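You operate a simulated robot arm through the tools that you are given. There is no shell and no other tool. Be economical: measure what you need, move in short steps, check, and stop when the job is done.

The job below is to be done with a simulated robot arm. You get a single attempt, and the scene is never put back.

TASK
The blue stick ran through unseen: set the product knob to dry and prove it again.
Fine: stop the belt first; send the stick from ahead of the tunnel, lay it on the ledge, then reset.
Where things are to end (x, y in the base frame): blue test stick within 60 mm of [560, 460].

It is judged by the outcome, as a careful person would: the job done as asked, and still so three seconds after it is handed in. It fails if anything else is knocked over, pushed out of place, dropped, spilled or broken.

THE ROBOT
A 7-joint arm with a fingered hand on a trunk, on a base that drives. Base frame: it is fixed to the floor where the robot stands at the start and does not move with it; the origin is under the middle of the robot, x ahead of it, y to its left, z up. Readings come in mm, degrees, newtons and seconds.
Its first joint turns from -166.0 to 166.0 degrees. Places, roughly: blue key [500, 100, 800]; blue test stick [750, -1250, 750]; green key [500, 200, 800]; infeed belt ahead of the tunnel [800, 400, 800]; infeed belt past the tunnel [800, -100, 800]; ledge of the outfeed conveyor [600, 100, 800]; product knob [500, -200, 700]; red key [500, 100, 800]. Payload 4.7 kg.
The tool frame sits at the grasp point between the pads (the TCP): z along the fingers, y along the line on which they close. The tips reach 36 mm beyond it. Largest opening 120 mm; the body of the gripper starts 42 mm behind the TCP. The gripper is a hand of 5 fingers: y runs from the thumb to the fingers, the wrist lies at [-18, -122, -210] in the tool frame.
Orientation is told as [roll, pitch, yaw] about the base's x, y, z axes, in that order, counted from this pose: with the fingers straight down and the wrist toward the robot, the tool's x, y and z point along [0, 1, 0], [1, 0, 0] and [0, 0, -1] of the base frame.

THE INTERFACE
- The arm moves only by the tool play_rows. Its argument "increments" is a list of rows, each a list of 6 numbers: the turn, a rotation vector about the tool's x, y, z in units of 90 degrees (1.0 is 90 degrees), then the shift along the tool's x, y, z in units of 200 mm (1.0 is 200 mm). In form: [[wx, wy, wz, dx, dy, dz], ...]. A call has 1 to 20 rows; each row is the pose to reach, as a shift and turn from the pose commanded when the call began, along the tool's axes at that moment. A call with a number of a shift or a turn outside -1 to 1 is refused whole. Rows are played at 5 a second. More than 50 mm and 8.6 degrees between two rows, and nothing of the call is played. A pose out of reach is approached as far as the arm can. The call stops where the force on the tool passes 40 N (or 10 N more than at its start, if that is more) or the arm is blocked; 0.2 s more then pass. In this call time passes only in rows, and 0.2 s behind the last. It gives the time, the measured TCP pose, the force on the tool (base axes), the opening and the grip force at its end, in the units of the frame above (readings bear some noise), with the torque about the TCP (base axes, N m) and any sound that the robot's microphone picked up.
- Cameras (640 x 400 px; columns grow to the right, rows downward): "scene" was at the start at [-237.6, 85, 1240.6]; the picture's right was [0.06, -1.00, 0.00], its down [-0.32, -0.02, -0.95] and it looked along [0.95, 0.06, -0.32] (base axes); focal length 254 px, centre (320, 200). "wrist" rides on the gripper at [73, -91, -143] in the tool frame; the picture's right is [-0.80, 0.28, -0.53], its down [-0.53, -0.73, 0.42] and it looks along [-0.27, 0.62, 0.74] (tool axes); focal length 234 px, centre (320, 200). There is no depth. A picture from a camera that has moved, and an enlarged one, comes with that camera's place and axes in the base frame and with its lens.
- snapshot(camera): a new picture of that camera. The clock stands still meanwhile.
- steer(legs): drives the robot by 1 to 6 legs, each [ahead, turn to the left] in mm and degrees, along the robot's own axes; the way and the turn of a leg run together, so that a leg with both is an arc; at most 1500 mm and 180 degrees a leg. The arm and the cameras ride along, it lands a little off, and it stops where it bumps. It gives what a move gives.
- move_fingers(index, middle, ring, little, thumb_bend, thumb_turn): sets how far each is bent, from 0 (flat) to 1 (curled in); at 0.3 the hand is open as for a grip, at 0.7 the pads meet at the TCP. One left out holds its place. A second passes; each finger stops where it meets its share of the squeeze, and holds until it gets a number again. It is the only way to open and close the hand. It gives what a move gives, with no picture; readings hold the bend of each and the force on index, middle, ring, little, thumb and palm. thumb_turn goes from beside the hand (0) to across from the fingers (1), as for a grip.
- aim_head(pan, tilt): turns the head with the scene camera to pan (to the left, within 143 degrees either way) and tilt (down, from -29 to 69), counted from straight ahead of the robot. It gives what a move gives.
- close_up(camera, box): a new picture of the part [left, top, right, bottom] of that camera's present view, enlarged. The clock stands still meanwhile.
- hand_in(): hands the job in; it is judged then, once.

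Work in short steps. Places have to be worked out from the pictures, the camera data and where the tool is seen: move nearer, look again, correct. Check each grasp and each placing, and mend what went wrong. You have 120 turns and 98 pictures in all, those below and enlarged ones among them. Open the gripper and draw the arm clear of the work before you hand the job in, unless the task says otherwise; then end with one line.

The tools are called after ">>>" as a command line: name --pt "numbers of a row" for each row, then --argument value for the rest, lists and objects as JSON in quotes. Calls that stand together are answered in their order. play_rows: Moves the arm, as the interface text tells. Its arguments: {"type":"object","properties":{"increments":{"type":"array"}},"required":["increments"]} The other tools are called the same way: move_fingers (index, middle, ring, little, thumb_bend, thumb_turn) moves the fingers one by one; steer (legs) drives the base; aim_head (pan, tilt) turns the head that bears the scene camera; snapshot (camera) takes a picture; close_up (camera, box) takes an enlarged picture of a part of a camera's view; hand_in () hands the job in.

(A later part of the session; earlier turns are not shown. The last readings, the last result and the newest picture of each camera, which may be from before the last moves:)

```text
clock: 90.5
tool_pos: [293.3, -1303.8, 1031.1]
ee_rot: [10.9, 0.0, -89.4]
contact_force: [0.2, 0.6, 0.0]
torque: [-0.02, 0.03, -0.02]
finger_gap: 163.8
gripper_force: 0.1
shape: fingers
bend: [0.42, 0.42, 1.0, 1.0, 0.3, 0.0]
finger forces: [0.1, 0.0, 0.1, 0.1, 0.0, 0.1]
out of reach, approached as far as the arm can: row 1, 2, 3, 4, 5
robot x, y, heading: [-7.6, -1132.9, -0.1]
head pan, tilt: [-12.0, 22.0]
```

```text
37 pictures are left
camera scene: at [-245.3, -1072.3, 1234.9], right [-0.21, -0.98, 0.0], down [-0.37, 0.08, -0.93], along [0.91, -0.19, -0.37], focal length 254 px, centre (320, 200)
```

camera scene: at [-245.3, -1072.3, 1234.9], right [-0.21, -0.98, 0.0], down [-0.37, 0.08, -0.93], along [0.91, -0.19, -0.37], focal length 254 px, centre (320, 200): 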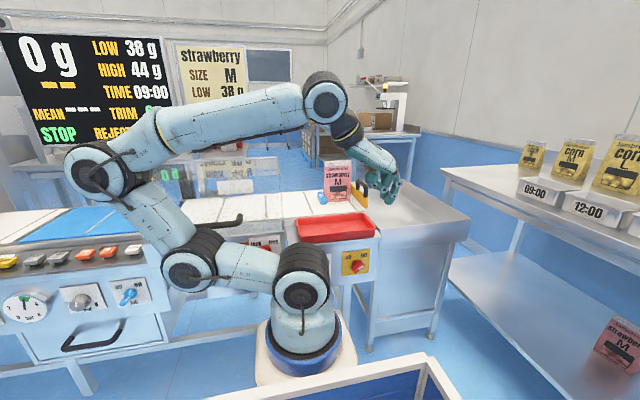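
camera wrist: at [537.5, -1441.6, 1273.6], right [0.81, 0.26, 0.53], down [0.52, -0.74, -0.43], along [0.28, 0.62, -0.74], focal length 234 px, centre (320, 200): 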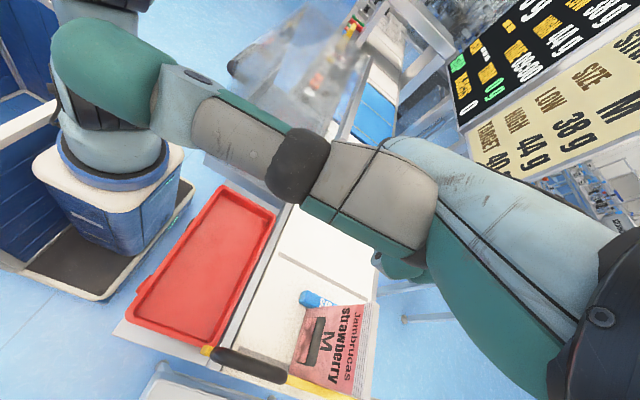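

This branch can't extend with that yaw. Better plan: return to yaw 0, use the pointing index in front of the pouch to push the stick's near end toward +y, opening space, and then pinch it there. I turn back first.

>>> move_fingers --index 0.3 --middle 1

>>> play_rows --pt "0 0.01 -0.09 0 0 0" --pt "0 0.02 -0.18 0 -0.02 0.02" --pt "0 0.03 -0.27 0.1 -0.05 0.04" --pt "0 0.04 -0.36 0.2 -0.1 0.06" --pt "0 0.06 -0.45 0.35 -0.15 0.08" --pt "0 0.07 -0.54 0.5 -0.2 0.1" --pt "0 0.08 -0.63 0.65 -0.25 0.12" --pt "0 0.09 -0.72 0.8 -0.3 0.14" --pt "0 0.1 -0.81 0.9 -0.35 0.17" --pt "0 0.11 -0.9 1 -0.35 0.19" --pt "0 0.12 -0.98 1 -0.35 0.19"

>>> snapshot --camera "scene"

```text
clock: 91.5
tool_pos: [293.9, -1304.6, 1030.9]
ee_rot: [10.8, -0.1, -89.5]
contact_force: [-0.5, 0.2, -0.2]
torque: [0.03, 0.0, 0.0]
finger_gap: 170.5
gripper_force: 0.1
shape: fingers
bend: [0.3, 1.0, 1.0, 1.0, 0.3, 0.0]
finger forces: [0.0, 0.0, 0.1, 0.1, 0.0, 0.1]
robot x, y, heading: [-5.4, -1131.0, -0.3]
head pan, tilt: [-12.0, 22.0]
```

```text
clock: 92.3
tool_pos: [258.1, -1323.5, 1022.5]
ee_rot: [12.9, -2.9, -71.1]
contact_force: [4.1, 2.6, 3.4]
torque: [-0.25, 0.36, -0.15]
finger_gap: 170.5
gripper_force: 0.0
shape: fingers
bend: [0.3, 1.0, 1.0, 1.0, 0.3, 0.0]
finger forces: [0.0, 0.0, 0.0, 0.1, 0.1, 0.1]
robot x, y, heading: [-45.1, -1138.0, 6.8]
head pan, tilt: [-12.0, 22.0]
stopped in row 3: the arm was blocked; the commanded pose is now the measured one
```

```text
36 pictures are left
camera scene: at [-293.0, -1118.6, 1236.5], right [-0.09, -1.0, -0.01], down [-0.37, 0.04, -0.93], along [0.92, -0.08, -0.37], focal length 254 px, centre (320, 200)
```

scene: 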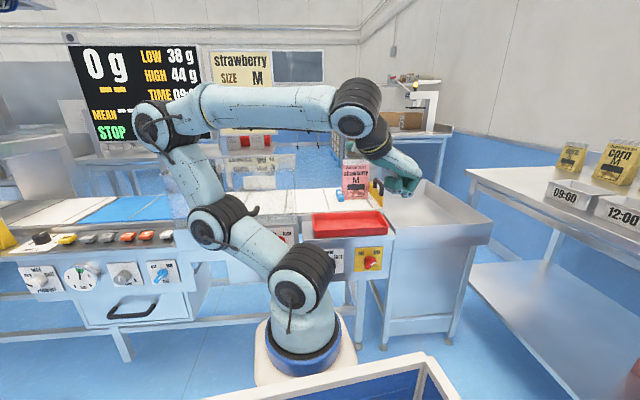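

The lower arm bumped something (likely the guard's handle) and the base shifted slightly. I back the robot straight off before any further arm motion, and look.

>>> steer --legs '[[-300, 0]]'

>>> close_up --camera "scene" --box '[0, 120, 440, 395]'

```text
clock: 94.3
tool_pos: [-41.6, -1341.3, 1023.8]
ee_rot: [12.5, -3.8, -70.0]
contact_force: [-0.3, -0.3, 0.0]
torque: [0.0, 0.03, -0.02]
finger_gap: 170.8
gripper_force: 0.1
shape: fingers
bend: [0.3, 1.0, 1.0, 1.0, 0.3, 0.0]
finger forces: [0.0, 0.0, 0.0, 0.0, 0.0, 0.1]
robot x, y, heading: [-347.5, -1173.7, 6.7]
head pan, tilt: [-12.0, 22.0]
```

```text
1.45 times, centred on (220, 258) of scene
camera zoom: at [-594.7, -1142.3, 1234.9], right [-0.09, -1.0, 0.0], down [-0.37, 0.03, -0.93], along [0.92, -0.08, -0.37], focal length 369 px, centre (466, 116)
```

zoom: 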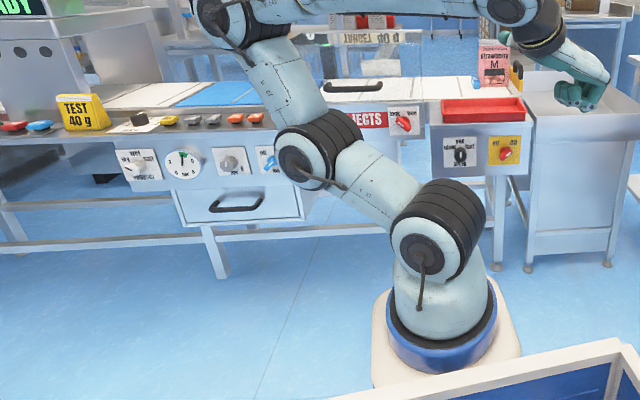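

Everything seems in place. With free space around, I bring the hand back to yaw 0 and outward.

>>> play_rows --pt "0 0.015 -0.08 0.1 -0.02 0.01" --pt "0 0.03 -0.16 0.2 -0.04 0.02" --pt "0 0.045 -0.24 0.3 -0.06 0.03" --pt "0 0.06 -0.32 0.4 -0.08 0.04" --pt "0 0.075 -0.4 0.5 -0.1 0.05" --pt "0 0.09 -0.48 0.6 -0.12 0.06" --pt "0 0.105 -0.56 0.7 -0.14 0.07" --pt "0 0.12 -0.64 0.8 -0.16 0.08" --pt "0 0.13 -0.72 0.9 -0.16 0.1" --pt "0 0.14 -0.78 1 -0.16 0.1"

>>> snapshot --camera "scene"

```text
clock: 96.5
tool_pos: [135.8, -1241.4, 1045.6]
ee_rot: [10.5, -19.8, 0.2]
contact_force: [-0.4, -1.0, 0.6]
torque: [-0.03, -0.03, -0.02]
finger_gap: 170.9
gripper_force: 0.0
shape: fingers
bend: [0.3, 1.0, 1.0, 1.0, 0.3, 0.0]
finger forces: [0.1, 0.1, 0.0, 0.0, 0.0, 0.1]
robot x, y, heading: [-351.8, -1169.9, 6.8]
head pan, tilt: [-12.0, 22.0]
```

```text
34 pictures are left
camera scene: at [-594.8, -1142.3, 1234.9], right [-0.09, -1.0, 0.0], down [-0.37, 0.03, -0.93], along [0.92, -0.08, -0.37], focal length 254 px, centre (320, 200)
```

scene: 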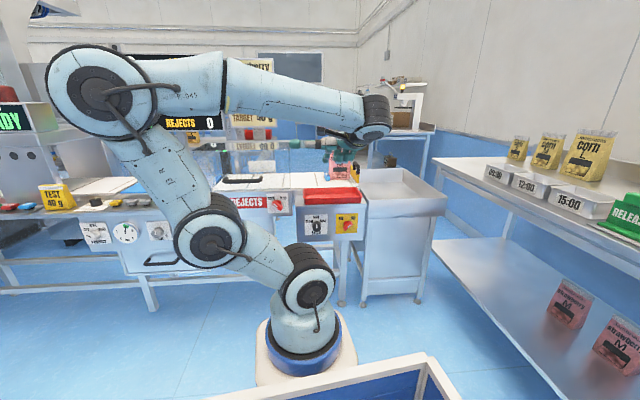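

I level the hand and extend it farther from the robot, so the elbow tucks in.

>>> play_rows --pt "0.05 -0.03 0 0.04 0.2 0.07" --pt "0.1 -0.05 0 0.08 0.4 0.14" --pt "0.15 -0.08 0 0.12 0.6 0.21" --pt "0.2 -0.1 0 0.16 0.8 0.28" --pt "0.22 -0.117 0 0.2 0.94 0.34"

>>> snapshot --camera "scene"

```text
clock: 97.7
tool_pos: [321.5, -1194.5, 1044.8]
ee_rot: [0.3, -1.0, 2.1]
contact_force: [-0.6, 1.5, 1.2]
torque: [-0.05, -0.07, -0.02]
finger_gap: 170.6
gripper_force: 0.1
shape: fingers
bend: [0.3, 1.0, 1.0, 1.0, 0.3, 0.0]
finger forces: [0.1, 0.0, 0.0, 0.0, 0.0, 0.0]
out of reach, approached as far as the arm can: row 5
robot x, y, heading: [-344.9, -1170.7, 7.0]
head pan, tilt: [-12.0, 22.0]
```

```text
33 pictures are left
camera scene: at [-595.3, -1142.3, 1234.8], right [-0.09, -1.0, 0.0], down [-0.37, 0.03, -0.93], along [0.92, -0.08, -0.37], focal length 254 px, centre (320, 200)
```

scene: 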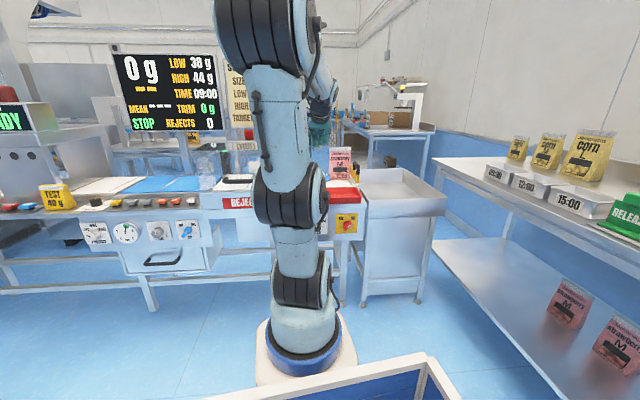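

The arm is now compact and upright. I drive forward to about x=0 again, turning to face the stick.

>>> steer --legs '[[340, -12]]'

>>> aim_head --pan -22 --tilt 22

>>> snapshot --camera "scene"

```text
clock: 100.0
tool_pos: [641.0, -1328.7, 1044.8]
ee_rot: [0.4, -0.9, -10.0]
contact_force: [0.5, -0.7, 0.0]
torque: [0.01, 0.01, 0.03]
finger_gap: 171.0
gripper_force: 0.1
shape: fingers
bend: [0.3, 1.0, 1.0, 1.0, 0.3, 0.0]
finger forces: [0.1, 0.0, 0.0, 0.1, 0.0, 0.0]
robot x, y, heading: [-11.2, -1169.0, -4.8]
head pan, tilt: [-12.0, 22.0]
```

```text
clock: 100.7
tool_pos: [641.5, -1326.9, 1045.4]
ee_rot: [0.4, -0.9, -10.0]
contact_force: [-0.7, 0.5, -0.2]
torque: [-0.02, 0.03, 0.02]
finger_gap: 171.0
gripper_force: 0.2
shape: fingers
bend: [0.3, 1.0, 1.0, 1.0, 0.3, 0.0]
finger forces: [0.0, 0.1, 0.0, 0.0, 0.0, 0.0]
robot x, y, heading: [-9.4, -1166.0, -5.3]
head pan, tilt: [-22.0, 22.0]
```

```text
32 pictures are left
camera scene: at [-249.7, -1100.8, 1234.9], right [-0.45, -0.89, 0.0], down [-0.33, 0.17, -0.93], along [0.83, -0.42, -0.37], focal length 254 px, centre (320, 200)
```

scene: 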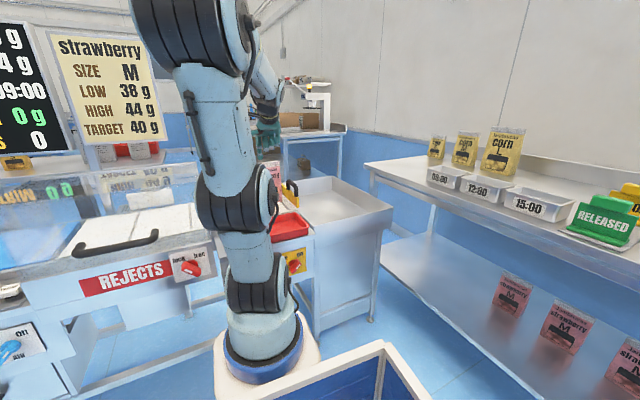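

Everything is clear. I tuck the thumb so that it does not touch the guard, and lower halfway, checking in the wrist view.

>>> move_fingers --thumb_bend 0.9 --thumb_turn 0.5

>>> play_rows --pt "0 0 0 0 0 0.2" --pt "0 0 0 0 0 0.4" --pt "0 0 0 0 0 0.6"

>>> snapshot --camera "wrist"

```text
clock: 101.7
tool_pos: [641.9, -1328.5, 1044.9]
ee_rot: [0.4, -0.9, -10.0]
contact_force: [-1.1, -0.5, 0.4]
torque: [-0.02, 0.0, 0.04]
finger_gap: 50.7
gripper_force: 0.1
shape: fingers
bend: [0.3, 1.0, 1.0, 1.0, 0.9, 0.51]
finger forces: [0.0, 0.1, 0.0, 0.1, 0.0, 0.0]
robot x, y, heading: [-9.4, -1167.1, -5.1]
head pan, tilt: [-22.0, 22.0]
```

```text
clock: 102.5
tool_pos: [643.2, -1328.3, 924.3]
ee_rot: [0.3, -1.0, -10.1]
contact_force: [-0.5, 1.6, -0.3]
torque: [-0.02, -0.05, 0.01]
finger_gap: 50.7
gripper_force: 0.1
shape: fingers
bend: [0.3, 1.0, 1.0, 1.0, 0.9, 0.51]
finger forces: [0.0, 0.0, 0.0, 0.0, 0.0, 0.1]
robot x, y, heading: [-9.0, -1169.6, -5.0]
head pan, tilt: [-22.0, 22.0]
```

```text
31 pictures are left
camera wrist: at [563.0, -1239.6, 1066.8], right [0.13, -0.84, 0.52], down [-0.81, -0.4, -0.44], along [0.58, -0.37, -0.73], focal length 234 px, centre (320, 200)
```

wrist: 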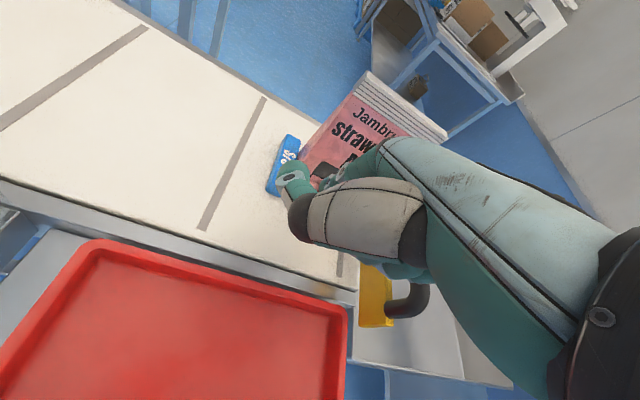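

Stick: near end ≈(750, −1295), far end ≈(860, −1301); the pouch is ≥15 mm to its −y side. I move the index tip in front of the pouch, beside the near end's −y side, still above the stick, and check.

>>> play_rows --pt "0 0 0 0 0.08 0.1" --pt "0 0 0 0.03 0.155 0.24"

>>> close_up --camera "scene" --box '[210, 130, 338, 210]'

>>> close_up --camera "wrist" --box '[200, 80, 440, 230]'

```text
clock: 103.1
tool_pos: [675.1, -1326.6, 877.0]
ee_rot: [0.4, -1.0, -10.1]
contact_force: [-0.3, -0.6, 0.5]
torque: [-0.02, 0.02, 0.0]
finger_gap: 50.9
gripper_force: 0.1
shape: fingers
bend: [0.3, 1.0, 1.0, 1.0, 0.9, 0.51]
finger forces: [0.0, 0.0, 0.0, 0.1, 0.0, 0.0]
robot x, y, heading: [-7.8, -1165.4, -5.0]
head pan, tilt: [-22.0, 22.0]
```

```text
5.00 times, centred on (274, 170) of scene
camera zoom: at [-250.0, -1100.8, 1234.9], right [-0.45, -0.89, 0.0], down [-0.33, 0.17, -0.93], along [0.83, -0.42, -0.37], focal length 1269 px, centre (550, 350)
```

zoom: 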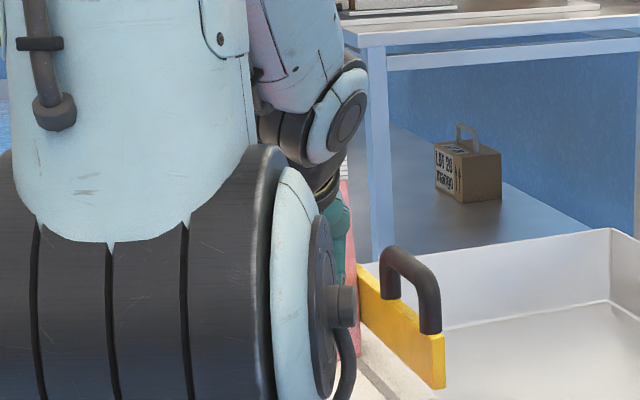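

```text
2.67 times, centred on (320, 155) of wrist
camera zoom: at [596.6, -1238.2, 1018.9], right [0.13, -0.84, 0.52], down [-0.81, -0.4, -0.44], along [0.58, -0.37, -0.73], focal length 624 px, centre (320, 320)
```

zoom: 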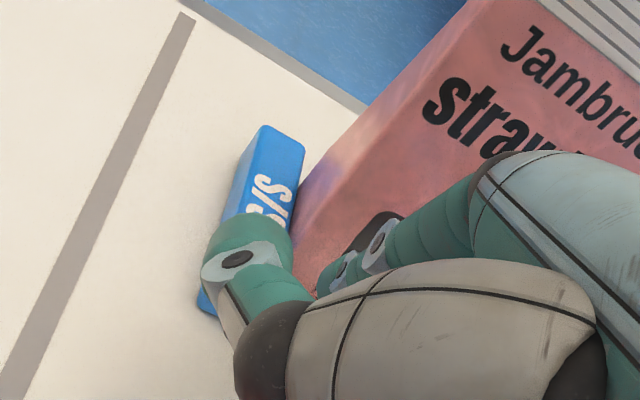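

The index is just to the −y side of the near end, in front of the pouch; the thumb stays higher. I lower 40 mm to beside the stick.

>>> play_rows --pt "0 0 0 0 0 0.07" --pt "0 0 0 0 0 0.14" --pt "0 0 0 0 0 0.19"

>>> close_up --camera "wrist" --box '[200, 80, 440, 230]'

```text
clock: 103.9
tool_pos: [675.5, -1327.2, 838.2]
ee_rot: [0.4, -0.8, -10.0]
contact_force: [0.5, -0.3, -0.9]
torque: [-0.01, 0.01, 0.03]
finger_gap: 50.5
gripper_force: 0.0
shape: fingers
bend: [0.3, 1.0, 1.0, 1.0, 0.9, 0.51]
finger forces: [0.1, 0.0, 0.0, 0.0, 0.0, 0.0]
robot x, y, heading: [-10.8, -1168.5, -5.2]
head pan, tilt: [-22.0, 22.0]
```

```text
2.67 times, centred on (320, 155) of wrist
camera zoom: at [596.4, -1239.1, 980.9], right [0.13, -0.84, 0.52], down [-0.81, -0.39, -0.44], along [0.58, -0.37, -0.73], focal length 624 px, centre (320, 320)
```

zoom: 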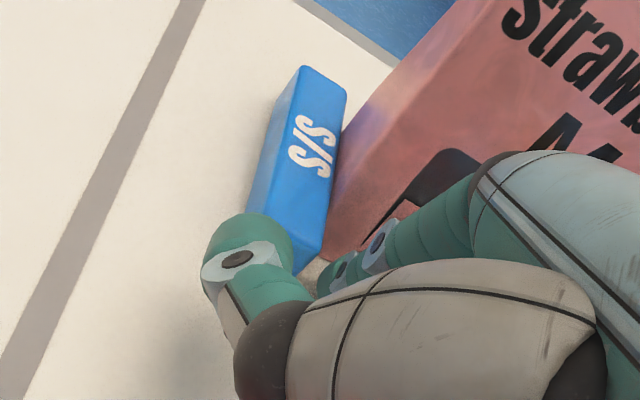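

The index tip is beside the end, slightly short in x. I go 8 mm forward, then push toward +y by 40 mm slowly.

>>> play_rows --pt "0 0 0 0 0.04 0" --pt "0 0 0 0.05 0.032 0" --pt "0 0 0 0.1 0.023 0" --pt "0 0 0 0.15 0.014 0" --pt "0 0 0 0.2 0.005 0"

>>> close_up --camera "wrist" --box '[200, 80, 440, 230]'

```text
clock: 105.1
tool_pos: [684.5, -1287.2, 840.3]
ee_rot: [0.5, -0.9, -10.0]
contact_force: [-0.5, -0.2, -0.3]
torque: [0.02, 0.0, -0.08]
finger_gap: 50.8
gripper_force: 0.1
shape: fingers
bend: [0.3, 1.0, 1.0, 1.0, 0.9, 0.51]
finger forces: [0.2, 0.0, 0.1, 0.0, 0.0, 0.1]
robot x, y, heading: [-9.0, -1169.7, -5.0]
head pan, tilt: [-22.0, 22.0]
```

```text
2.67 times, centred on (320, 155) of wrist
camera zoom: at [604.7, -1199.1, 982.8], right [0.13, -0.84, 0.52], down [-0.81, -0.4, -0.44], along [0.58, -0.37, -0.73], focal length 624 px, centre (320, 320)
```

zoom: 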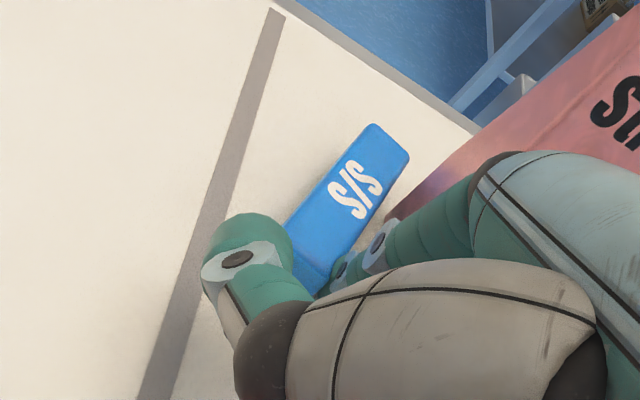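

The near end swung out well (about −19°), the pouch is untouched. I push 20 mm more, then rise.

>>> play_rows --pt "0 0 0 0.05 -0.009 0" --pt "0 0 0 0.1 -0.018 0" --pt "0 0 0 0.08 -0.018 0" --pt "0 0 0 0.05 -0.1 -0.2" --pt "0 0 0 0.05 -0.15 -0.4" --pt "0 0 0 0.05 -0.2 -0.6" --pt "0 0 0 0.05 -0.2 -0.8"

>>> snapshot --camera "wrist"

```text
clock: 106.7
tool_pos: [653.5, -1279.7, 921.1]
ee_rot: [1.0, -1.2, -9.7]
contact_force: [0.2, -0.2, 0.0]
torque: [0.04, 0.0, 0.0]
finger_gap: 50.6
gripper_force: 0.1
shape: fingers
bend: [0.3, 1.0, 1.0, 1.0, 0.9, 0.51]
finger forces: [0.0, 0.1, 0.0, 0.0, 0.0, 0.0]
out of reach, approached as far as the arm can: row 5, 6, 7
robot x, y, heading: [-12.8, -1166.4, -5.1]
head pan, tilt: [-22.0, 22.0]
```

```text
26 pictures are left
camera wrist: at [571.9, -1193.0, 1063.8], right [0.13, -0.85, 0.52], down [-0.8, -0.4, -0.45], along [0.58, -0.36, -0.73], focal length 234 px, centre (320, 200)
```

wrist: 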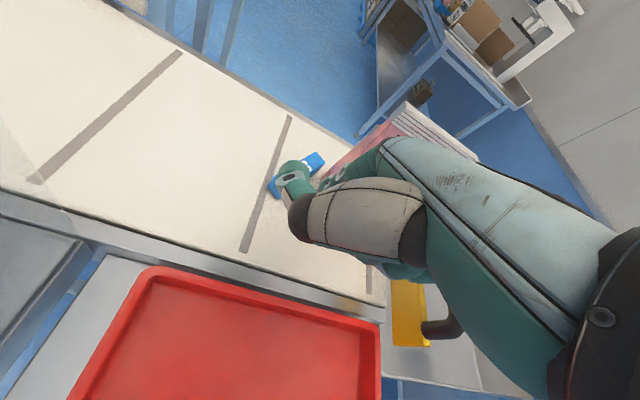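

The stick now runs from ≈(760, −1243) to ≈(853, −1305), angle −34°. I open a pinch (thumb opposed) and yaw the hand to about +45°.

>>> move_fingers --index 0.42 --middle 0.42 --thumb_bend 0.42 --thumb_turn 1

>>> play_rows --pt "0 0 -0.085 0.05 0 0" --pt "0 0 -0.17 0.1 0 0" --pt "0 0 -0.255 0.15 0.05 0" --pt "0 0 -0.34 0.2 0.1 0" --pt "0 0 -0.425 0.2 0.15 0" --pt "0 0 -0.51 0.2 0.2 0" --pt "0 0 -0.6 0.2 0.3 0"

>>> snapshot --camera "wrist"

```text
clock: 107.7
tool_pos: [653.7, -1278.9, 921.9]
ee_rot: [0.9, -1.2, -9.6]
contact_force: [-0.5, 0.3, 0.5]
torque: [-0.01, -0.03, 0.0]
finger_gap: 86.9
gripper_force: 0.1
shape: fingers
bend: [0.42, 0.42, 1.0, 1.0, 0.42, 0.99]
finger forces: [0.1, 0.1, 0.0, 0.1, 0.2, 0.1]
robot x, y, heading: [-11.0, -1163.2, -5.1]
head pan, tilt: [-22.0, 22.0]
```

```text
clock: 109.3
tool_pos: [720.0, -1250.1, 919.1]
ee_rot: [-0.5, -0.9, 44.0]
contact_force: [-0.8, -0.5, -0.3]
torque: [-0.01, -0.01, 0.0]
finger_gap: 86.8
gripper_force: 0.0
shape: fingers
bend: [0.42, 0.42, 1.0, 1.0, 0.42, 0.99]
finger forces: [0.0, 0.0, 0.0, 0.1, 0.0, 0.0]
robot x, y, heading: [-11.4, -1166.7, -5.1]
head pan, tilt: [-22.0, 22.0]
```

```text
25 pictures are left
camera wrist: at [601.7, -1260.7, 1060.8], right [0.75, -0.39, 0.54], down [-0.15, -0.89, -0.43], along [0.64, 0.24, -0.73], focal length 234 px, centre (320, 200)
```

wrist: 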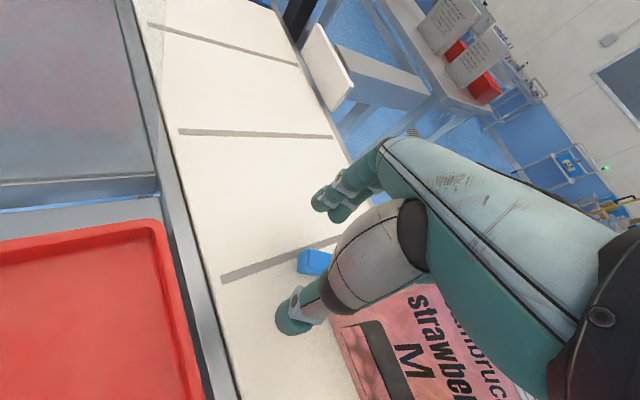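

Near end ≈(757, −1247). I move over the grip point (778, −1261) and lower to just above the stick, then check.

>>> play_rows --pt "0 0 0 -0.12 0.09 0.1" --pt "0 0 0 -0.23 0.17 0.2" --pt "0 0 0 -0.23 0.17 0.28"

>>> snapshot --camera "wrist"

```text
clock: 110.1
tool_pos: [776.9, -1258.9, 864.5]
ee_rot: [-0.5, -0.9, 44.0]
contact_force: [0.0, -0.4, 0.1]
torque: [0.01, -0.03, 0.0]
finger_gap: 87.0
gripper_force: 0.2
shape: fingers
bend: [0.42, 0.42, 1.0, 1.0, 0.42, 0.99]
finger forces: [0.0, 0.1, 0.0, 0.1, 0.0, 0.1]
robot x, y, heading: [-12.4, -1165.3, -5.3]
head pan, tilt: [-22.0, 22.0]
```

```text
24 pictures are left
camera wrist: at [658.5, -1269.5, 1005.2], right [0.75, -0.39, 0.54], down [-0.15, -0.89, -0.43], along [0.64, 0.24, -0.72], focal length 234 px, centre (320, 200)
```

wrist: 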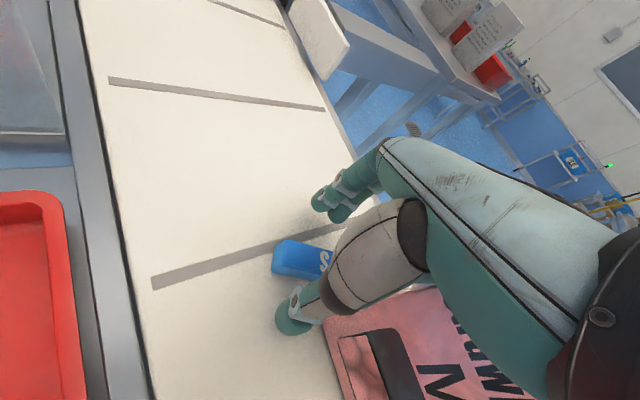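

The stick lies between thumb and fingers. I lower to z≈832 and close.

>>> play_rows --pt "0 0 0 0 0 0.08" --pt "0 0 0 0 0 0.16"

>>> move_fingers --index 0.8 --middle 0.8 --thumb_bend 0.8

>>> snapshot --camera "wrist"

```text
clock: 110.8
tool_pos: [781.4, -1257.9, 838.6]
ee_rot: [-1.1, -1.4, 44.0]
contact_force: [-4.0, 1.1, 11.2]
torque: [0.3, -0.25, 0.07]
finger_gap: 88.1
gripper_force: 5.8
shape: fingers
bend: [0.42, 0.42, 1.0, 1.0, 0.41, 0.99]
finger forces: [0.1, 9.7, 0.0, 0.0, 1.7, 0.1]
robot x, y, heading: [-14.3, -1164.1, -4.9]
head pan, tilt: [-22.0, 22.0]
stopped in row 2: the force on the tool passed its limit at 44 N (the readings are from after the stop); the commanded pose is now the measured one
```

```text
clock: 111.8
tool_pos: [781.1, -1258.3, 838.8]
ee_rot: [-1.1, -1.5, 44.0]
contact_force: [-0.8, -6.0, 28.7]
torque: [-0.68, 0.58, 0.07]
finger_gap: 23.4
gripper_force: 29.3
shape: fingers
bend: [0.63, 0.57, 1.0, 1.0, 0.71, 1.0]
finger forces: [8.9, 6.8, 0.0, 0.0, 42.5, 0.2]
robot x, y, heading: [-7.6, -1167.9, -5.0]
head pan, tilt: [-22.0, 22.0]
```

```text
23 pictures are left
camera wrist: at [660.3, -1269.5, 978.3], right [0.74, -0.39, 0.55], down [-0.14, -0.89, -0.43], along [0.65, 0.24, -0.72], focal length 234 px, centre (320, 200)
```

wrist: 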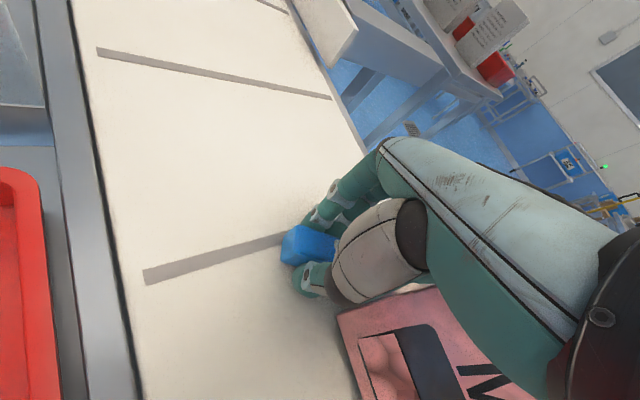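

Gripped (gap 23 mm). I lift straight up 70 mm and back toward −x/+y, then check.

>>> play_rows --pt "0 0 0 0 0 -0.1" --pt "0 0 0 0.02 0 -0.25" --pt "0 0 0 0.1 0 -0.4" --pt "0 0 0 0.2 0 -0.55" --pt "0 0 0 0.35 -0.05 -0.7"

>>> snapshot --camera "wrist"

```text
clock: 113.0
tool_pos: [720.5, -1217.2, 975.1]
ee_rot: [-0.8, -1.4, 44.0]
contact_force: [0.2, -0.2, -1.3]
torque: [0.0, 0.04, 0.0]
finger_gap: 23.0
gripper_force: 16.8
shape: fingers
bend: [0.62, 0.58, 1.0, 1.0, 0.71, 1.0]
finger forces: [9.8, 6.3, 0.0, 0.0, 16.1, 0.0]
robot x, y, heading: [-6.5, -1166.2, -5.4]
head pan, tilt: [-22.0, 22.0]
```

```text
22 pictures are left
camera wrist: at [601.4, -1228.0, 1115.8], right [0.75, -0.39, 0.54], down [-0.15, -0.89, -0.43], along [0.65, 0.24, -0.72], focal length 234 px, centre (320, 200)
```

wrist: 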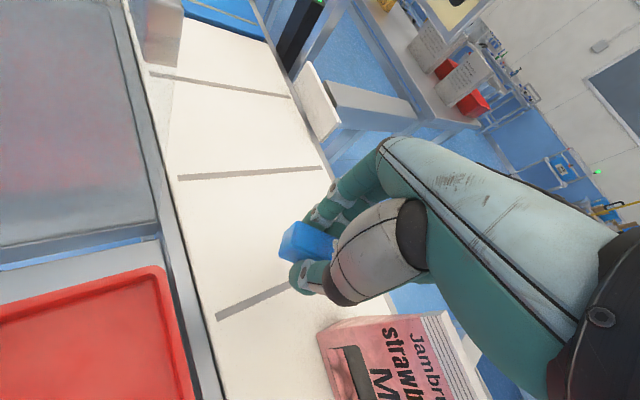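

The stick is held and the pouch still stands. I drive back along the line: back off, turn left, go 1450 mm, turn right.

>>> steer --legs '[[-350, 0], [0, 95], [1430, 0], [0, -90]]'

>>> aim_head --pan 10 --tilt 22

>>> snapshot --camera "scene"

```text
clock: 116.0
tool_pos: [376.9, -1136.2, 974.1]
ee_rot: [-1.0, -0.8, 48.3]
contact_force: [-12.1, -13.3, 2.2]
torque: [0.32, -0.35, -0.2]
finger_gap: 23.7
gripper_force: 28.6
shape: fingers
bend: [0.63, 0.63, 1.0, 1.0, 0.69, 0.99]
finger forces: [9.5, 28.9, 0.1, 0.1, 18.6, 0.0]
robot x, y, heading: [-353.9, -1134.9, -0.8]
head pan, tilt: [-22.0, 22.0]
stopped in leg 2: the force on the tool passed its limit at 90 N (the readings are from after the stop); the commanded pose is now the measured one
```

```text
clock: 117.0
tool_pos: [376.5, -1135.9, 974.0]
ee_rot: [-0.9, -0.9, 48.3]
contact_force: [-17.4, -16.5, -0.7]
torque: [0.47, -0.53, -0.26]
finger_gap: 23.1
gripper_force: 32.6
shape: fingers
bend: [0.63, 0.63, 1.0, 1.0, 0.69, 0.99]
finger forces: [9.1, 36.0, 0.0, 0.1, 19.4, 0.1]
robot x, y, heading: [-354.8, -1137.3, -0.7]
head pan, tilt: [10.0, 22.0]
```

```text
21 pictures are left
camera scene: at [-592.0, -1039.5, 1234.8], right [0.16, -0.99, 0.0], down [-0.37, -0.06, -0.93], along [0.92, 0.15, -0.37], focal length 254 px, centre (320, 200)
```

scene: 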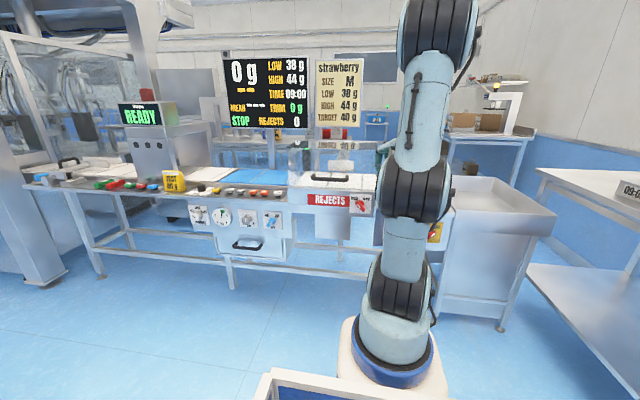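

The fingers touched the guard while turning. I undo the turn and back away farther before turning again.

>>> steer --legs '[[0, -5], [-330, 0]]'

>>> snapshot --camera "wrist"

>>> snapshot --camera "scene"

```text
clock: 119.6
tool_pos: [49.4, -1167.8, 973.8]
ee_rot: [-1.1, -0.8, 43.1]
contact_force: [-0.3, -0.6, -0.2]
torque: [0.01, -0.01, 0.02]
finger_gap: 23.1
gripper_force: 16.9
shape: fingers
bend: [0.62, 0.59, 1.0, 1.0, 0.71, 1.0]
finger forces: [10.2, 6.2, 0.1, 0.0, 16.3, 0.0]
robot x, y, heading: [-681.1, -1099.8, -5.9]
head pan, tilt: [10.0, 22.0]
```

```text
20 pictures are left
camera wrist: at [-70.4, -1175.5, 1114.8], right [0.74, -0.4, 0.54], down [-0.16, -0.89, -0.43], along [0.65, 0.23, -0.72], focal length 234 px, centre (320, 200)
```

wrist: 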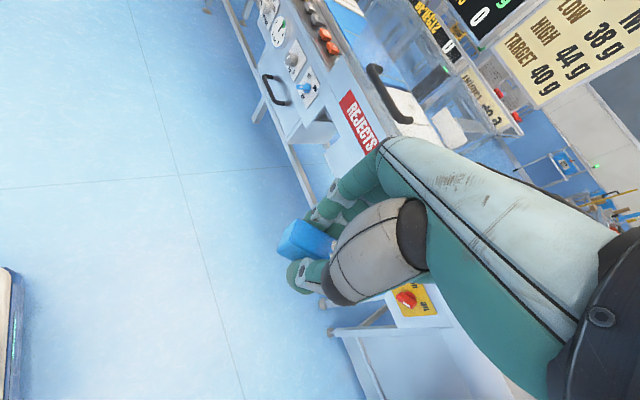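

```text
19 pictures are left
camera scene: at [-907.1, -983.9, 1234.9], right [0.07, -1.0, 0.0], down [-0.37, -0.03, -0.93], along [0.92, 0.07, -0.37], focal length 254 px, centre (320, 200)
```

scene: 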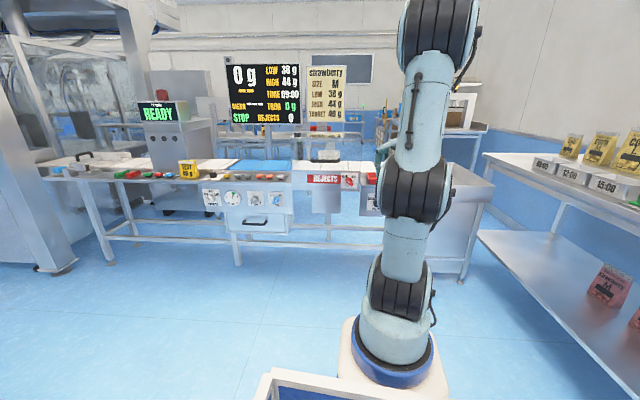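

Free and the stick still held. From here the turn sweeps clear of the line; I go along to about y=330.

>>> steer --legs '[[0, 95], [1430, 0], [0, -89]]'

>>> aim_head --pan 12 --tilt 22

>>> snapshot --camera "scene"

```text
clock: 134.7
tool_pos: [65.2, 347.5, 973.5]
ee_rot: [-1.0, -1.0, 48.6]
contact_force: [-0.2, 0.5, -0.9]
torque: [0.01, 0.0, 0.04]
finger_gap: 22.5
gripper_force: 16.3
shape: fingers
bend: [0.62, 0.59, 1.0, 1.0, 0.71, 1.0]
finger forces: [9.7, 6.1, 0.0, 0.1, 15.7, 0.1]
robot x, y, heading: [-671.3, 345.3, -0.5]
head pan, tilt: [10.0, 22.0]
```

```text
clock: 135.3
tool_pos: [65.1, 347.4, 974.2]
ee_rot: [-0.9, -0.9, 48.5]
contact_force: [1.1, 0.1, -0.7]
torque: [0.02, 0.02, 0.01]
finger_gap: 22.5
gripper_force: 16.2
shape: fingers
bend: [0.62, 0.59, 1.0, 1.0, 0.71, 1.0]
finger forces: [9.7, 6.1, 0.0, 0.0, 15.8, 0.1]
robot x, y, heading: [-665.6, 340.8, -0.4]
head pan, tilt: [12.0, 22.0]
```

```text
18 pictures are left
camera scene: at [-905.6, 440.8, 1234.9], right [0.2, -0.98, 0.0], down [-0.37, -0.08, -0.93], along [0.91, 0.19, -0.37], focal length 254 px, centre (320, 200)
```

scene: 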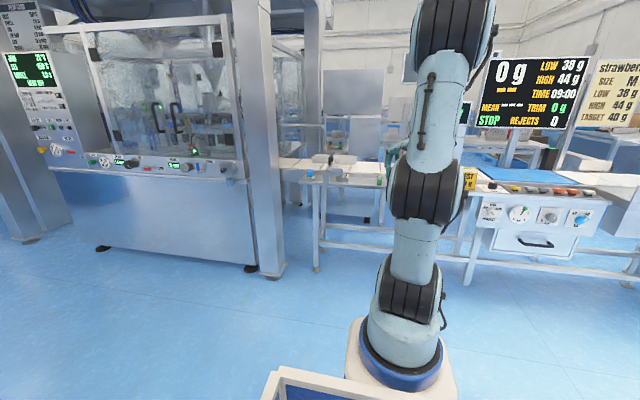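

I'm in line with the infeed. I drive ahead 620 mm; the hand stays about 140 mm left of the tunnel.

>>> steer --legs '[[620, 0]]'

>>> snapshot --camera "wrist"

```text
clock: 138.7
tool_pos: [681.4, 350.5, 974.0]
ee_rot: [-1.0, -0.9, 49.2]
contact_force: [0.5, 0.0, -0.7]
torque: [0.01, 0.0, 0.0]
finger_gap: 22.8
gripper_force: 15.4
shape: fingers
bend: [0.62, 0.59, 1.0, 1.0, 0.71, 1.0]
finger forces: [9.8, 6.1, 0.0, 0.0, 15.9, 0.1]
robot x, y, heading: [-48.5, 336.1, 0.2]
head pan, tilt: [12.0, 22.0]
stopped in leg 1: the robot was blocked; the commanded pose is now the measured one
```

```text
17 pictures are left
camera wrist: at [563.8, 330.5, 1115.0], right [0.78, -0.31, 0.54], down [-0.07, -0.9, -0.43], along [0.62, 0.3, -0.72], focal length 234 px, centre (320, 200)
```

wrist: 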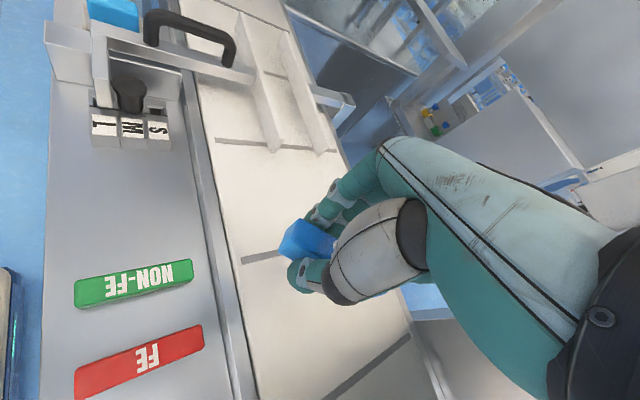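

I back off 15 mm from whatever the base touched, then move the stick over the belt ahead of the tunnel (centre ≈(797, 400)), aligned across the belt, and lower.

>>> steer --legs '[[-15, 0]]'

>>> play_rows --pt "0 0 -0.05 -0.04 0.1 0.04" --pt "0 0 -0.1 -0.07 0.2 0.1" --pt "0 0 -0.15 -0.1 0.3 0.2" --pt "0 0 -0.2 -0.15 0.4 0.3" --pt "0 0 -0.25 -0.19 0.5 0.4" --pt "0 0 -0.3 -0.19 0.5 0.5" --pt "0 0 -0.31 -0.19 0.5 0.58"

>>> snapshot --camera "wrist"

```text
clock: 139.5
tool_pos: [666.9, 348.9, 974.0]
ee_rot: [-1.0, -0.9, 49.2]
contact_force: [0.3, 0.6, -0.7]
torque: [0.01, 0.01, 0.01]
finger_gap: 22.5
gripper_force: 16.0
shape: fingers
bend: [0.62, 0.59, 1.0, 1.0, 0.71, 1.0]
finger forces: [9.8, 6.3, 0.0, 0.1, 15.9, 0.1]
robot x, y, heading: [-64.2, 336.4, 0.2]
head pan, tilt: [12.0, 22.0]
```

```text
clock: 141.1
tool_pos: [761.9, 399.7, 859.9]
ee_rot: [-1.3, -0.3, 77.1]
contact_force: [-0.1, -0.2, 0.4]
torque: [-0.03, 0.01, 0.0]
finger_gap: 22.6
gripper_force: 15.7
shape: fingers
bend: [0.62, 0.59, 1.0, 1.0, 0.71, 1.0]
finger forces: [9.8, 6.2, 0.0, 0.0, 15.9, 0.1]
robot x, y, heading: [-64.3, 333.6, 0.0]
head pan, tilt: [12.0, 22.0]
```

```text
16 pictures are left
camera wrist: at [668.7, 328.4, 1000.9], right [0.83, 0.09, 0.54], down [0.36, -0.83, -0.42], along [0.42, 0.55, -0.73], focal length 234 px, centre (320, 200)
```

wrist: 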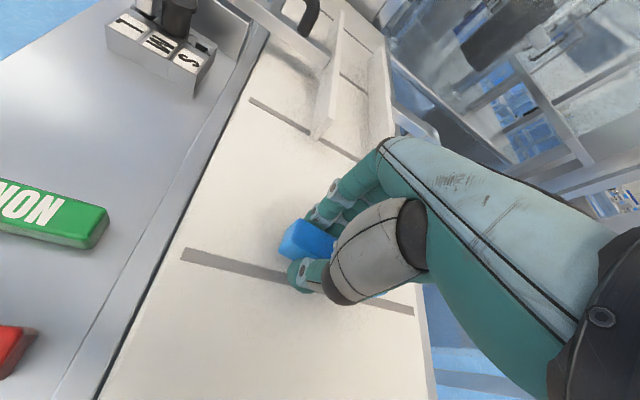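

Well placed over the belt. I lower gently to contact, then open.

>>> play_rows --pt "0 0 0 0 0 0.04" --pt "0 0 0 0 0 0.07" --pt "0 0 0 0 0 0.09" --pt "0 0 0 0 0 0.105"

>>> move_fingers --index 0.42 --middle 0.42 --thumb_bend 0.42

>>> play_rows --pt "0 0 0 0 0 -0.15" --pt "0 0 0 0 0 -0.35" --pt "0 0 0 0 0 -0.55" --pt "0 0 0 0 0 -0.75"

>>> snapshot --camera "wrist"

```text
clock: 142.1
tool_pos: [764.7, 400.0, 840.4]
ee_rot: [-1.3, -0.3, 77.0]
contact_force: [0.4, 0.3, 0.0]
torque: [0.01, 0.0, 0.0]
finger_gap: 22.6
gripper_force: 15.8
shape: fingers
bend: [0.62, 0.59, 1.0, 1.0, 0.71, 1.0]
finger forces: [9.8, 6.2, 0.1, 0.1, 16.0, 0.0]
robot x, y, heading: [-62.3, 340.7, -0.0]
head pan, tilt: [12.0, 22.0]
```

```text
clock: 143.1
tool_pos: [763.1, 401.3, 841.0]
ee_rot: [-1.2, -0.3, 77.0]
contact_force: [0.9, -0.5, 3.3]
torque: [0.12, -0.07, -0.04]
finger_gap: 86.5
gripper_force: 1.6
shape: fingers
bend: [0.42, 0.42, 1.0, 1.0, 0.42, 0.99]
finger forces: [0.1, 3.4, 0.0, 0.1, 0.0, 0.0]
robot x, y, heading: [-65.2, 339.2, 0.1]
head pan, tilt: [12.0, 22.0]
```

```text
clock: 144.1
tool_pos: [760.1, 400.2, 988.4]
ee_rot: [-1.2, -0.3, 77.0]
contact_force: [0.3, -0.3, -0.3]
torque: [-0.06, 0.03, 0.02]
finger_gap: 86.2
gripper_force: 0.1
shape: fingers
bend: [0.42, 0.42, 1.0, 1.0, 0.42, 0.99]
finger forces: [0.1, 0.0, 0.1, 0.0, 0.0, 0.0]
robot x, y, heading: [-62.6, 340.3, 0.2]
head pan, tilt: [12.0, 22.0]
```

```text
15 pictures are left
camera wrist: at [665.6, 329.4, 1129.3], right [0.83, 0.09, 0.54], down [0.36, -0.83, -0.42], along [0.41, 0.55, -0.73], focal length 234 px, centre (320, 200)
```

wrist: 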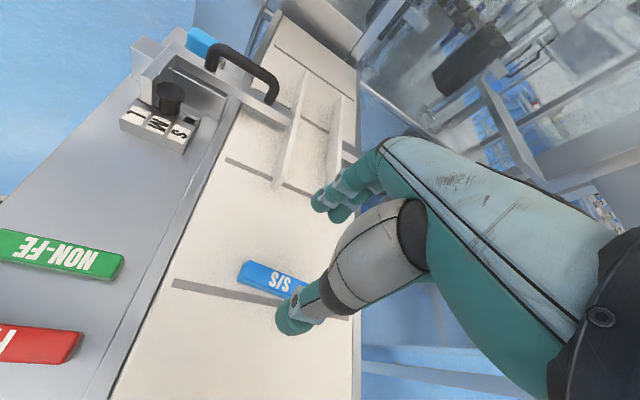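

The stick lies on the belt ahead of the tunnel. Next START: I back off 150 mm to keep the arm extended, form the pointer again and bring the hand to yaw 0 toward the START key.

>>> steer --legs '[[-150, 0]]'

>>> move_fingers --index 0.3 --middle 1 --thumb_bend 0.3 --thumb_turn 0

>>> play_rows --pt "0 0 0.085 0.05 -0.09 0" --pt "0 0 0.17 0.1 -0.18 0" --pt "0 0 0.255 0.15 -0.27 0" --pt "0 0 0.34 0.2 -0.36 0" --pt "0 0 0.425 0.25 -0.45 0" --pt "0 0 0.51 0.3 -0.54 0" --pt "0 0 0.595 0.35 -0.63 0" --pt "0 0 0.68 0.4 -0.72 0.05" --pt "0 0 0.765 0.45 -0.81 0.1" --pt "0 0 0.855 0.5 -0.9 0.15"

>>> snapshot --camera "scene"

```text
clock: 145.5
tool_pos: [612.1, 402.6, 988.8]
ee_rot: [-1.3, -0.3, 77.1]
contact_force: [-0.9, -0.6, -0.2]
torque: [0.01, -0.04, -0.04]
finger_gap: 86.4
gripper_force: 0.0
shape: fingers
bend: [0.42, 0.42, 1.0, 1.0, 0.42, 0.99]
finger forces: [0.0, 0.0, 0.0, 0.1, 0.0, 0.1]
robot x, y, heading: [-206.2, 334.4, 0.2]
head pan, tilt: [12.0, 22.0]
```

```text
clock: 146.5
tool_pos: [612.3, 401.6, 987.3]
ee_rot: [-1.4, -0.4, 77.1]
contact_force: [-0.1, -0.4, 0.2]
torque: [0.01, -0.02, -0.02]
finger_gap: 170.2
gripper_force: 0.0
shape: fingers
bend: [0.3, 1.0, 1.0, 1.0, 0.3, 0.0]
finger forces: [0.0, 0.0, 0.0, 0.0, 0.1, 0.0]
robot x, y, heading: [-211.4, 338.6, 0.2]
head pan, tilt: [12.0, 22.0]
```

```text
clock: 148.7
tool_pos: [475.4, 248.7, 954.7]
ee_rot: [0.0, -1.4, 0.0]
contact_force: [0.0, -1.2, -0.7]
torque: [0.06, 0.03, 0.0]
finger_gap: 170.6
gripper_force: 0.0
shape: fingers
bend: [0.3, 1.0, 1.0, 1.0, 0.3, 0.0]
finger forces: [0.0, 0.1, 0.0, 0.0, 0.0, 0.0]
robot x, y, heading: [-210.0, 339.8, 0.1]
head pan, tilt: [12.0, 22.0]
```

```text
14 pictures are left
camera scene: at [-451.3, 435.5, 1234.9], right [0.21, -0.98, 0.0], down [-0.37, -0.08, -0.93], along [0.91, 0.19, -0.37], focal length 254 px, centre (320, 200)
```

scene: 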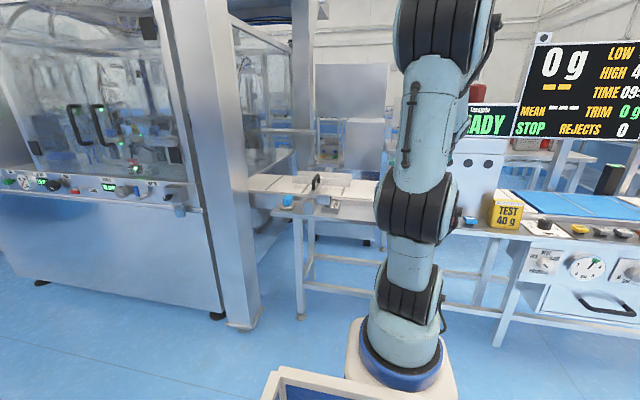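

The orientation is right. Using the STOP press as calibration, START should be at TCP (456, 184). I move above it and look once with the wrist camera.

>>> play_rows --pt "0 0 0 -0.16 -0.05 0.1" --pt "0 0 0 -0.325 -0.095 0.2" --pt "0 0 0 -0.325 -0.095 0.4" --pt "0 0 0 -0.325 -0.095 0.5"

>>> snapshot --camera "wrist"

```text
clock: 149.7
tool_pos: [457.5, 182.4, 852.3]
ee_rot: [0.0, -1.3, 0.1]
contact_force: [-0.2, -0.9, 0.7]
torque: [-0.02, -0.02, 0.0]
finger_gap: 170.5
gripper_force: 0.1
shape: fingers
bend: [0.3, 1.0, 1.0, 1.0, 0.3, 0.0]
finger forces: [0.0, 0.0, 0.0, 0.0, 0.1, 0.0]
robot x, y, heading: [-212.1, 336.4, 0.2]
head pan, tilt: [12.0, 22.0]
```

```text
13 pictures are left
camera wrist: at [363.7, 256.4, 994.2], right [0.27, -0.8, 0.53], down [-0.72, -0.53, -0.44], along [0.64, -0.26, -0.72], focal length 234 px, centre (320, 200)
```

wrist: 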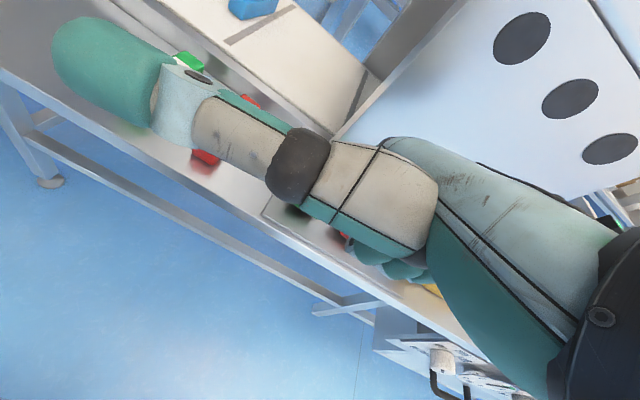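

The relative view matches the STOP press, with START under the finger. I press.

>>> play_rows --pt "0 0 0 0 0 0.05" --pt "0 0 0 0 0 0.09" --pt "0 0 0 0 0 0.12" --pt "0 0 0 0 0 0.135"

>>> snapshot --camera "scene"

```text
clock: 150.7
tool_pos: [458.5, 184.5, 827.7]
ee_rot: [0.0, -1.2, 0.2]
contact_force: [-0.4, 0.2, 1.1]
torque: [0.01, -0.13, 0.03]
finger_gap: 170.9
gripper_force: 1.5
shape: fingers
bend: [0.3, 1.0, 1.0, 1.0, 0.3, 0.0]
finger forces: [2.2, 0.0, 0.0, 0.0, 0.1, 0.0]
robot x, y, heading: [-210.6, 337.7, 0.2]
head pan, tilt: [12.0, 22.0]
heard: click
```

```text
12 pictures are left
camera scene: at [-451.4, 435.6, 1234.9], right [0.21, -0.98, 0.0], down [-0.37, -0.08, -0.93], along [0.91, 0.19, -0.37], focal length 254 px, centre (320, 200)
```

scene: 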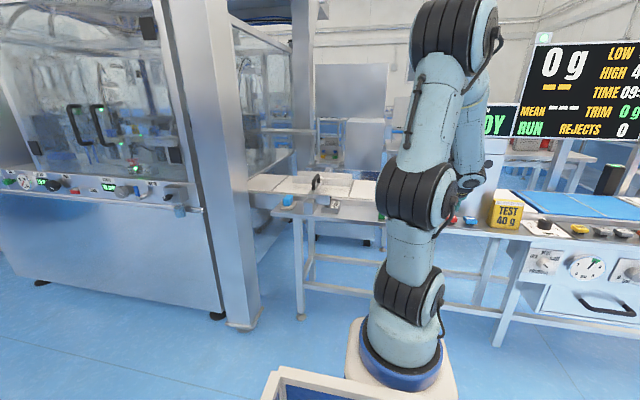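

The display shows RUN. I raise the finger while the belt carries the stick through.

>>> play_rows --pt "0 0 0 0 0 -0.1" --pt "0 0 0 0 0 -0.2" --pt "0 0 0 0 0 -0.4" --pt "0 0 0 0 0 -0.5"

>>> snapshot --camera "wrist"

```text
clock: 151.7
tool_pos: [457.3, 183.3, 927.7]
ee_rot: [0.0, -1.3, 0.1]
contact_force: [0.2, -0.3, -0.5]
torque: [0.03, 0.0, 0.0]
finger_gap: 170.8
gripper_force: 0.0
shape: fingers
bend: [0.3, 1.0, 1.0, 1.0, 0.3, 0.0]
finger forces: [0.1, 0.1, 0.1, 0.0, 0.0, 0.0]
robot x, y, heading: [-210.8, 338.1, 0.5]
head pan, tilt: [12.0, 22.0]
```

```text
11 pictures are left
camera wrist: at [363.1, 256.7, 1069.6], right [0.27, -0.8, 0.53], down [-0.72, -0.53, -0.44], along [0.64, -0.26, -0.72], focal length 234 px, centre (320, 200)
```

wrist: 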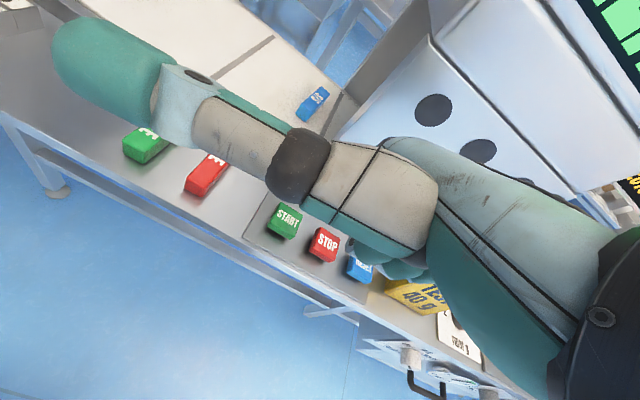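

The stick is entering the tunnel. I let about 2 seconds pass, and listen.

>>> play_rows --pt "0 0 0 0 0 -0.03" --pt "0 0 0 0 0 -0.06" --pt "0 0 0 0 0 -0.1" --pt "0 0 0 0 0 -0.13" --pt "0 0 0 0 0 -0.16" --pt "0 0 0 0 0 -0.2" --pt "0 0 0 0 0 -0.23" --pt "0 0 0 0 0 -0.26" --pt "0 0 0 0 0 -0.3"

>>> close_up --camera "scene" --box '[400, 20, 640, 240]'

```text
clock: 153.7
tool_pos: [455.7, 184.4, 989.0]
ee_rot: [0.0, -1.4, 0.2]
contact_force: [0.0, -0.3, -0.7]
torque: [0.02, 0.01, 0.03]
finger_gap: 170.6
gripper_force: 0.1
shape: fingers
bend: [0.3, 1.0, 1.0, 1.0, 0.3, 0.0]
finger forces: [0.1, 0.0, 0.0, 0.0, 0.0, 0.0]
robot x, y, heading: [-208.5, 335.7, 0.1]
head pan, tilt: [12.0, 22.0]
```

```text
1.82 times, centred on (520, 130) of scene
camera zoom: at [-451.3, 435.5, 1234.9], right [0.21, -0.98, 0.0], down [-0.37, -0.08, -0.93], along [0.91, 0.19, -0.37], focal length 462 px, centre (-44, 327)
```

zoom: 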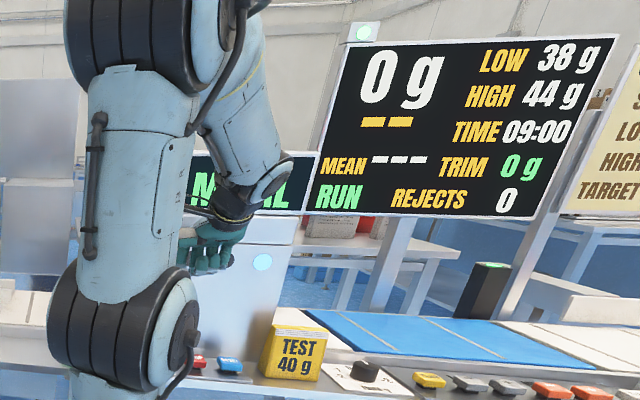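

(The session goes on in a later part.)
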